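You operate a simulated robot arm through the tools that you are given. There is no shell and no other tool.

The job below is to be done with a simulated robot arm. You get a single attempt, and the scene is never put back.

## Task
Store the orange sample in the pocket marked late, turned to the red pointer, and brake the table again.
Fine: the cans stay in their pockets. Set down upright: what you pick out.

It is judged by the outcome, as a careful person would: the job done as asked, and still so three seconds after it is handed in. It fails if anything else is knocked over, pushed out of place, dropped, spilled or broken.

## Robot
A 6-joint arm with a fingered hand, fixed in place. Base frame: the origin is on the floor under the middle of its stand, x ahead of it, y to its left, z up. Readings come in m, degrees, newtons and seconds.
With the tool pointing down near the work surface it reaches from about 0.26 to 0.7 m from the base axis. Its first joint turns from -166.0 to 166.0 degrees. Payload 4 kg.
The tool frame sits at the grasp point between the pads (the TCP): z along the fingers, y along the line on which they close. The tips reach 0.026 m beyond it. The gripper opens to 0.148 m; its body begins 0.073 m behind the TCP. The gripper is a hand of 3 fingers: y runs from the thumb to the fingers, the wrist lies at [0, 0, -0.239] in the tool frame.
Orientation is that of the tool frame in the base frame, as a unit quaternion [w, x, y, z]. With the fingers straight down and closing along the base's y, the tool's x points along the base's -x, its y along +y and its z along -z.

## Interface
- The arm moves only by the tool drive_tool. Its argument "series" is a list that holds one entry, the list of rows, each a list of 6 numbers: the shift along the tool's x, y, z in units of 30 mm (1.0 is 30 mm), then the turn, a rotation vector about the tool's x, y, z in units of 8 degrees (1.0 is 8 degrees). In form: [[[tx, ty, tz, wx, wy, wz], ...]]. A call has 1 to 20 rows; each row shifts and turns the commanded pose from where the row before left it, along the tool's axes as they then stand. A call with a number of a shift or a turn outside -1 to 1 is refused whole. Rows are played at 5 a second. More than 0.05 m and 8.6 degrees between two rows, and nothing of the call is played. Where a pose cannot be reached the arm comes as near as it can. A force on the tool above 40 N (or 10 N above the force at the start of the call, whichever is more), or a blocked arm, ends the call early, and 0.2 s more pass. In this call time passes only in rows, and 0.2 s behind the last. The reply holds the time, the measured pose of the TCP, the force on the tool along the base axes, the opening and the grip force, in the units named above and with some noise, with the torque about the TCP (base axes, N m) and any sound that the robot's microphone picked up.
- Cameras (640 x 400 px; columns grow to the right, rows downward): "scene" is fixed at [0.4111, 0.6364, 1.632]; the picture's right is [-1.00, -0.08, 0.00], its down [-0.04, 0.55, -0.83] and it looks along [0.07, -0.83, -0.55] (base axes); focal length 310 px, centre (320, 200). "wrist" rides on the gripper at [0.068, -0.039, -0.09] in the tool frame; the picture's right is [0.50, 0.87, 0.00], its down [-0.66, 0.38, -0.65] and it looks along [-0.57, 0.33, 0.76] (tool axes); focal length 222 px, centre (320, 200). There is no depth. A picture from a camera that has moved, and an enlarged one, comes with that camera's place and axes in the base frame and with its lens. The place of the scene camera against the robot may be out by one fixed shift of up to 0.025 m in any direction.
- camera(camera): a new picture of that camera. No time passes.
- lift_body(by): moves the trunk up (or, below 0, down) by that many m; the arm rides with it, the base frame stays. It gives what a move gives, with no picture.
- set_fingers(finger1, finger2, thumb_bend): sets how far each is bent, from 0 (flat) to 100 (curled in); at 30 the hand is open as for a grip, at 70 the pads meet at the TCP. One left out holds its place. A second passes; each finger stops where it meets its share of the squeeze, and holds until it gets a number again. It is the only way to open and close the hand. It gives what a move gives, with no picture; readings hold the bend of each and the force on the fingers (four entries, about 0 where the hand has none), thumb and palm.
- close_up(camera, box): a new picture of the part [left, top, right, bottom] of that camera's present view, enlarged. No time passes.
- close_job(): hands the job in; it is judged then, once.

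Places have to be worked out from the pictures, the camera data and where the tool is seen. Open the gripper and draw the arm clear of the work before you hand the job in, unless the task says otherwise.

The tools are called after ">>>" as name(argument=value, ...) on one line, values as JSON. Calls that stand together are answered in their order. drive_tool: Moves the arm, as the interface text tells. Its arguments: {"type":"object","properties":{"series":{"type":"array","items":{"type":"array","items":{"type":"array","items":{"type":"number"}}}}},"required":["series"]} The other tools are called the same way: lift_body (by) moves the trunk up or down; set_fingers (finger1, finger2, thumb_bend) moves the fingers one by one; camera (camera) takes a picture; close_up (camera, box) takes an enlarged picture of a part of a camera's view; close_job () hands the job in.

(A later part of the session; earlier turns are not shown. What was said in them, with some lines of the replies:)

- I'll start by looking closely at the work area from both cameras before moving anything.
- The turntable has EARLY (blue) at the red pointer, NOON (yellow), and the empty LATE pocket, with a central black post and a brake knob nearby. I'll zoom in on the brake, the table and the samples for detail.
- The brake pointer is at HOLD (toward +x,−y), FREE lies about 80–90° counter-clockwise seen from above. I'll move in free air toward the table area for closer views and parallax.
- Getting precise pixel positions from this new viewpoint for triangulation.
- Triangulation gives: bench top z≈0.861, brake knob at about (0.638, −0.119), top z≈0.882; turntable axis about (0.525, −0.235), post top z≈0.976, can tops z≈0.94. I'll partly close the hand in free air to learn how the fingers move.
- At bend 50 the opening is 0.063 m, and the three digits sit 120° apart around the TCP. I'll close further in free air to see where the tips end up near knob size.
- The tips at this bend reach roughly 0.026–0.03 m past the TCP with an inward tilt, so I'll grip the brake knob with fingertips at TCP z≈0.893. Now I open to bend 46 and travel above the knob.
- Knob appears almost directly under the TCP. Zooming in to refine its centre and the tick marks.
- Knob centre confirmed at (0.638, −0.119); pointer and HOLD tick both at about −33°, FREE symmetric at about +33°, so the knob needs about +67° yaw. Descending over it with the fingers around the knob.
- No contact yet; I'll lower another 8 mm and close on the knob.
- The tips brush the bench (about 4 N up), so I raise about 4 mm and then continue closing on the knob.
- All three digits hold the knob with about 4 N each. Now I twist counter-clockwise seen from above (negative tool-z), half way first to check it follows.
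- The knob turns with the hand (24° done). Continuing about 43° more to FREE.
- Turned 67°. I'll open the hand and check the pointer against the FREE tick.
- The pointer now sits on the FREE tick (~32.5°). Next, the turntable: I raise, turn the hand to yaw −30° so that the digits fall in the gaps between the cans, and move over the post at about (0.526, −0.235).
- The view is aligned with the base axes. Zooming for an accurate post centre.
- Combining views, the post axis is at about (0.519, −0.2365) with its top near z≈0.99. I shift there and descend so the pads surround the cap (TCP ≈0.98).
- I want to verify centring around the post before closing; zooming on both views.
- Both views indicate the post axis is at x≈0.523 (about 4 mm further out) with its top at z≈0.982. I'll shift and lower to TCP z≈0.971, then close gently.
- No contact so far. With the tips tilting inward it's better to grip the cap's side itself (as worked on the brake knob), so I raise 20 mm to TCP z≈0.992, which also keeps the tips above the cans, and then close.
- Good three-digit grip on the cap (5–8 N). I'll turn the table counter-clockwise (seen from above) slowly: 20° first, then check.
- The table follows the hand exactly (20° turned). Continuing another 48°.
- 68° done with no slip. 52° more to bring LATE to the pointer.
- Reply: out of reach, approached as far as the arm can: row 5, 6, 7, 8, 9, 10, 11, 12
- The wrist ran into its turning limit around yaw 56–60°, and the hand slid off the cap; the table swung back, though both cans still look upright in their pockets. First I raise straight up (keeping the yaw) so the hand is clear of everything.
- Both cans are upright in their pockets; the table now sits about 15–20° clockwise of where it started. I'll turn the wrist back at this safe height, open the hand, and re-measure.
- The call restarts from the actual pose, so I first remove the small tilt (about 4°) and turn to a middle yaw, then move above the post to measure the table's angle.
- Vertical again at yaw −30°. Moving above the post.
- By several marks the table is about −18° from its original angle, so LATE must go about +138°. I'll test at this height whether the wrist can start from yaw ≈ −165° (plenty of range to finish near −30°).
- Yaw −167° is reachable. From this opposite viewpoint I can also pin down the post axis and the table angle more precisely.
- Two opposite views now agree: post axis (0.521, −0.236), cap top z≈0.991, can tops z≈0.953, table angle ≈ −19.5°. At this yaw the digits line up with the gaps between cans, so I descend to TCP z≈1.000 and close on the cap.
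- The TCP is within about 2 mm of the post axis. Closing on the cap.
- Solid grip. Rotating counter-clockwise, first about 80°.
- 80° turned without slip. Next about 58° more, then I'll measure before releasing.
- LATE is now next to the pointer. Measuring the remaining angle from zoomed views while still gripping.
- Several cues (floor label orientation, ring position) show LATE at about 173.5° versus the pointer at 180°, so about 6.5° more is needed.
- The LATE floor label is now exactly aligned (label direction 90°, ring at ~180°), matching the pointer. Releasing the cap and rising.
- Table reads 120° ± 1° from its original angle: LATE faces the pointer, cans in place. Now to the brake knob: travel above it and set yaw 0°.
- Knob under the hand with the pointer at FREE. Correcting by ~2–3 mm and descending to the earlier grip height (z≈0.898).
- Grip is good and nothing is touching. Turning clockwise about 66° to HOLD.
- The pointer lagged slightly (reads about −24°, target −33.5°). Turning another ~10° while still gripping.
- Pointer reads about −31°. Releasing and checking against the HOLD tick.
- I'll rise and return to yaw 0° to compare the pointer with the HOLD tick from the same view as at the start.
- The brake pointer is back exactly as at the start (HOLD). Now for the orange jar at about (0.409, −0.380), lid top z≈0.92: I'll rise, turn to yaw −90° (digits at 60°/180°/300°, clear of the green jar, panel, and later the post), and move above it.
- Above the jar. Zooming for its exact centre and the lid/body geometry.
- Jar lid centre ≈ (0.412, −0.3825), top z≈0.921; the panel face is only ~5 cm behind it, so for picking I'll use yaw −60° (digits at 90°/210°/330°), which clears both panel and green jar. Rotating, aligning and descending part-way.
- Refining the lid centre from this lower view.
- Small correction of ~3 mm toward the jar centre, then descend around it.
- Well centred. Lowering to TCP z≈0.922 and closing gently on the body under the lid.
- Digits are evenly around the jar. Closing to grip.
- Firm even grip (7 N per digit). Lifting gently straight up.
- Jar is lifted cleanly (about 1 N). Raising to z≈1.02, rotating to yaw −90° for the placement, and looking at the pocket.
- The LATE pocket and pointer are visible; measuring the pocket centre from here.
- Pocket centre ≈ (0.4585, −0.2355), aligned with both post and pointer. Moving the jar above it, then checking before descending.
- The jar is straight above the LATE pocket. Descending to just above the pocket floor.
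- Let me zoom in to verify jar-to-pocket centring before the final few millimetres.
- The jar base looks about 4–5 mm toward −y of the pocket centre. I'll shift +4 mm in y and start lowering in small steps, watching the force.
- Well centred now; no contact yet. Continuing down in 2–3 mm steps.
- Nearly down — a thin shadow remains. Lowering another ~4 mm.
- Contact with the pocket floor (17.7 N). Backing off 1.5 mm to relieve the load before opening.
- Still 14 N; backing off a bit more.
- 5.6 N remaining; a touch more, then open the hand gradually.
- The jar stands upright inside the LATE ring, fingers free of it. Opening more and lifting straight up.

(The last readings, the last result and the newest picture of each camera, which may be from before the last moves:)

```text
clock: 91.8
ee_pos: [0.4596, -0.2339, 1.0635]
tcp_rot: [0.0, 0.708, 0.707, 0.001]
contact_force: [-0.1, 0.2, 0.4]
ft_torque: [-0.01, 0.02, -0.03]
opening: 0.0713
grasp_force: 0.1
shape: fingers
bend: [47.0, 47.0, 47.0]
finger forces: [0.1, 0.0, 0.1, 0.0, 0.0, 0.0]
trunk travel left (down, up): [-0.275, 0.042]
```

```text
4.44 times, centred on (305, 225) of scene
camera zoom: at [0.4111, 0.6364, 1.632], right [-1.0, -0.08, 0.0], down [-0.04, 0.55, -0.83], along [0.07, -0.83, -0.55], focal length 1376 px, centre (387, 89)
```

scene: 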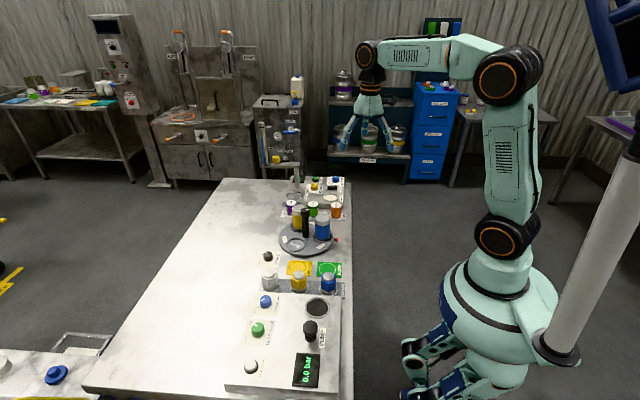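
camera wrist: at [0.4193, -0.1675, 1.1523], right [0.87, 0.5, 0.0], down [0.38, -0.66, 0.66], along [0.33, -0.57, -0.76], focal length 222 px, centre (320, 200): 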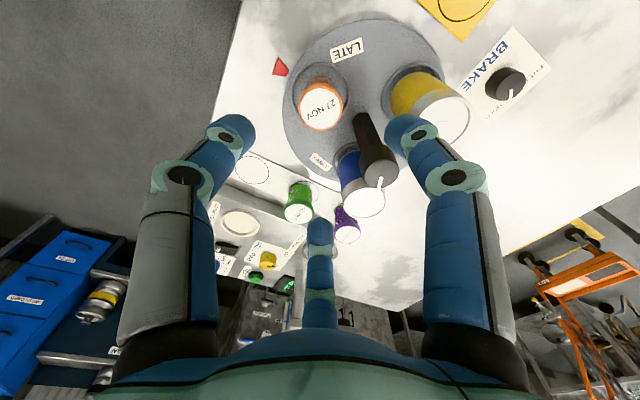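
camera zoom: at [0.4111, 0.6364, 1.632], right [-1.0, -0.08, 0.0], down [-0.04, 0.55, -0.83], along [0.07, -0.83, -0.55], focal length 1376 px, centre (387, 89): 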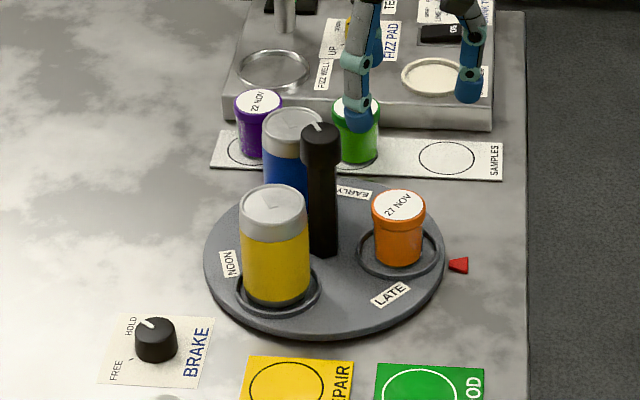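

Jar is stored upright. Before withdrawing, I verify alignment of LATE to the pointer, and the brake, in close-up.

>>> close_up(camera="wrist", box=[250, 10, 450, 180])

>>> close_up(camera="scene", box=[290, 205, 350, 255])

>>> close_up(camera="scene", box=[250, 245, 290, 270])

```text
2.35 times, centred on (350, 95) of wrist
camera zoom: at [0.4193, -0.1675, 1.1523], right [0.87, 0.5, 0.0], down [0.38, -0.66, 0.66], along [0.33, -0.57, -0.76], focal length 523 px, centre (249, 447)
```

zoom: 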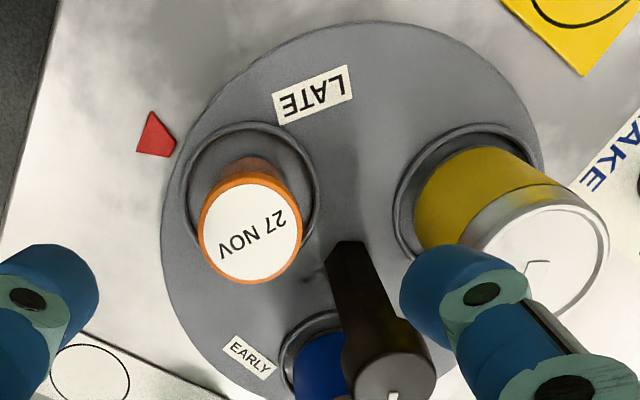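

```text
8.00 times, centred on (320, 230) of scene
camera zoom: at [0.4111, 0.6364, 1.632], right [-1.0, -0.08, 0.0], down [-0.04, 0.55, -0.83], along [0.07, -0.83, -0.55], focal length 2476 px, centre (320, -40)
```

zoom: 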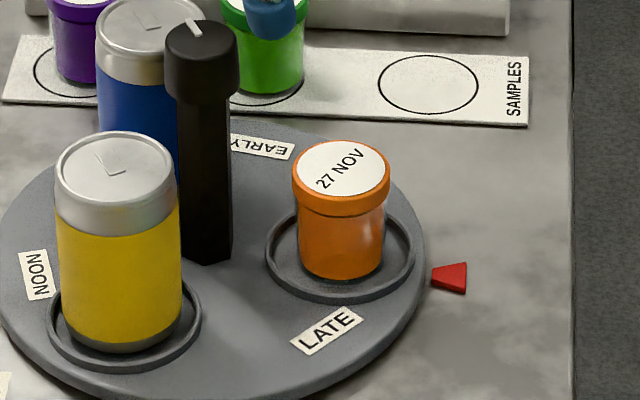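

```text
16.00 times, centred on (270, 258) of scene
camera zoom: at [0.4111, 0.6364, 1.632], right [-1.0, -0.08, 0.0], down [-0.04, 0.55, -0.83], along [0.07, -0.83, -0.55], focal length 4952 px, centre (1120, -720)
```

zoom: 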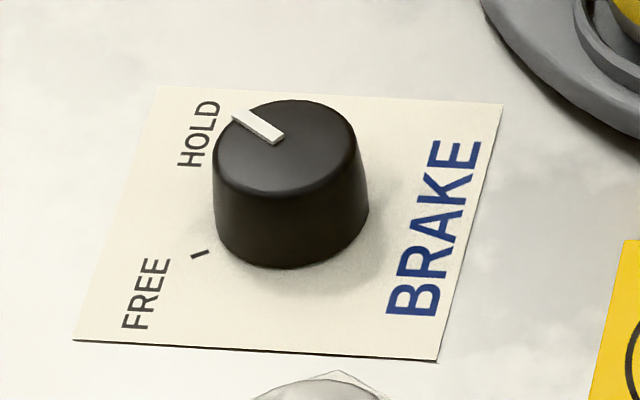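

Pocket centre, post and pointer all line up (within about 1°), the jar is upright, the brake is at HOLD, and the other items are in place. Withdrawing the arm up and away, then opening the hand fully.

>>> drive_tool(series=[[[0, 0, -0.8, 0, 0, 0], [-0.184, -0.547, -0.775, 0, 0, 0], [-0.184, -0.547, -0.775, 0, 0, 0], [-0.184, -0.547, -0.775, 0, 0, 0], [-0.184, -0.547, -0.775, 0, 0, 0], [-0.184, -0.547, -0.775, 0, 0, 0], [-0.184, -0.547, -0.775, 0, 0, 0], [-0.184, -0.547, -0.7, 0, 0, 0]]])

>>> set_fingers(finger1=30, finger2=30, thumb_bend=30)

>>> camera(camera="scene")

>>> close_up(camera="scene", box=[240, 170, 360, 270])

```text
clock: 93.6
ee_pos: [0.3412, -0.2712, 1.244]
tcp_rot: [0.0, 0.708, 0.706, 0.0]
contact_force: [0.3, 0.7, 0.3]
ft_torque: [0.0, 0.02, -0.01]
opening: 0.0714
grasp_force: 0.0
shape: fingers
bend: [47.0, 47.0, 47.0]
finger forces: [0.0, 0.0, 0.1, 0.1, 0.0, 0.1]
trunk travel left (down, up): [-0.275, 0.042]
```

```text
clock: 94.6
ee_pos: [0.3429, -0.2722, 1.2444]
tcp_rot: [0.001, 0.707, 0.707, 0.0]
contact_force: [0.0, -0.5, 0.0]
ft_torque: [-0.01, 0.0, -0.02]
opening: 0.1264
grasp_force: 0.0
shape: fingers
bend: [30.0, 30.0, 30.0]
finger forces: [0.0, 0.1, 0.0, 0.1, 0.0, 0.1]
trunk travel left (down, up): [-0.275, 0.042]
```

```text
taken
```

scene: 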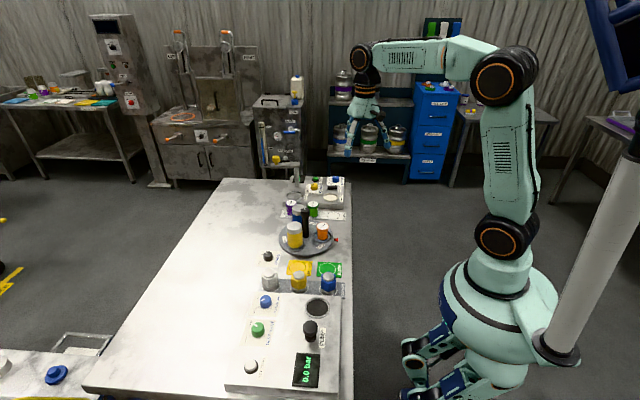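

```text
4.00 times, centred on (300, 220) of scene
camera zoom: at [0.4111, 0.6364, 1.632], right [-1.0, -0.08, 0.0], down [-0.04, 0.55, -0.83], along [0.07, -0.83, -0.55], focal length 1238 px, centre (400, 120)
```

zoom: 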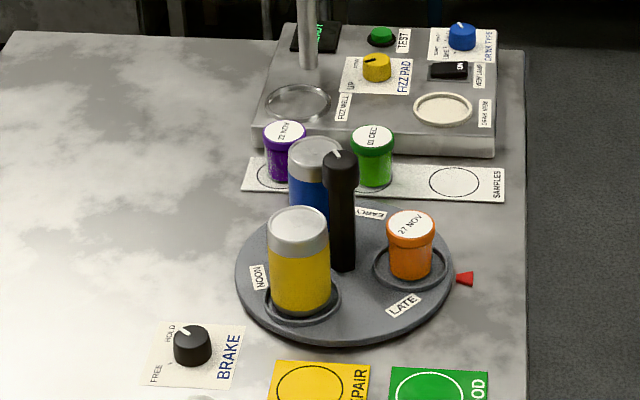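

The final pictures show the orange sample upright in the LATE pocket and facing the red pointer. The brake is on HOLD, both cans are in their pockets, the other samples are untouched, and the arm is clear with the hand open. Handing in.

>>> close_job()

```text
The job is handed in.
```

The orange sample (27 NOV) is standing upright in the LATE pocket. That pocket is turned to the red pointer, within about 1° by my camera measurements, and the brake is back on HOLD.

My first attempt at turning the table went wrong: the wrist reached its turning limit, the hand slipped off the centre post, and the table swung back past where it started. I raised the hand clear and turned the table again from a different wrist angle.

In the final pictures, the blue and yellow cans are still upright in their pockets, and nothing else was knocked over or moved. The hand is open and the arm is clear of the work. I've handed the job in.
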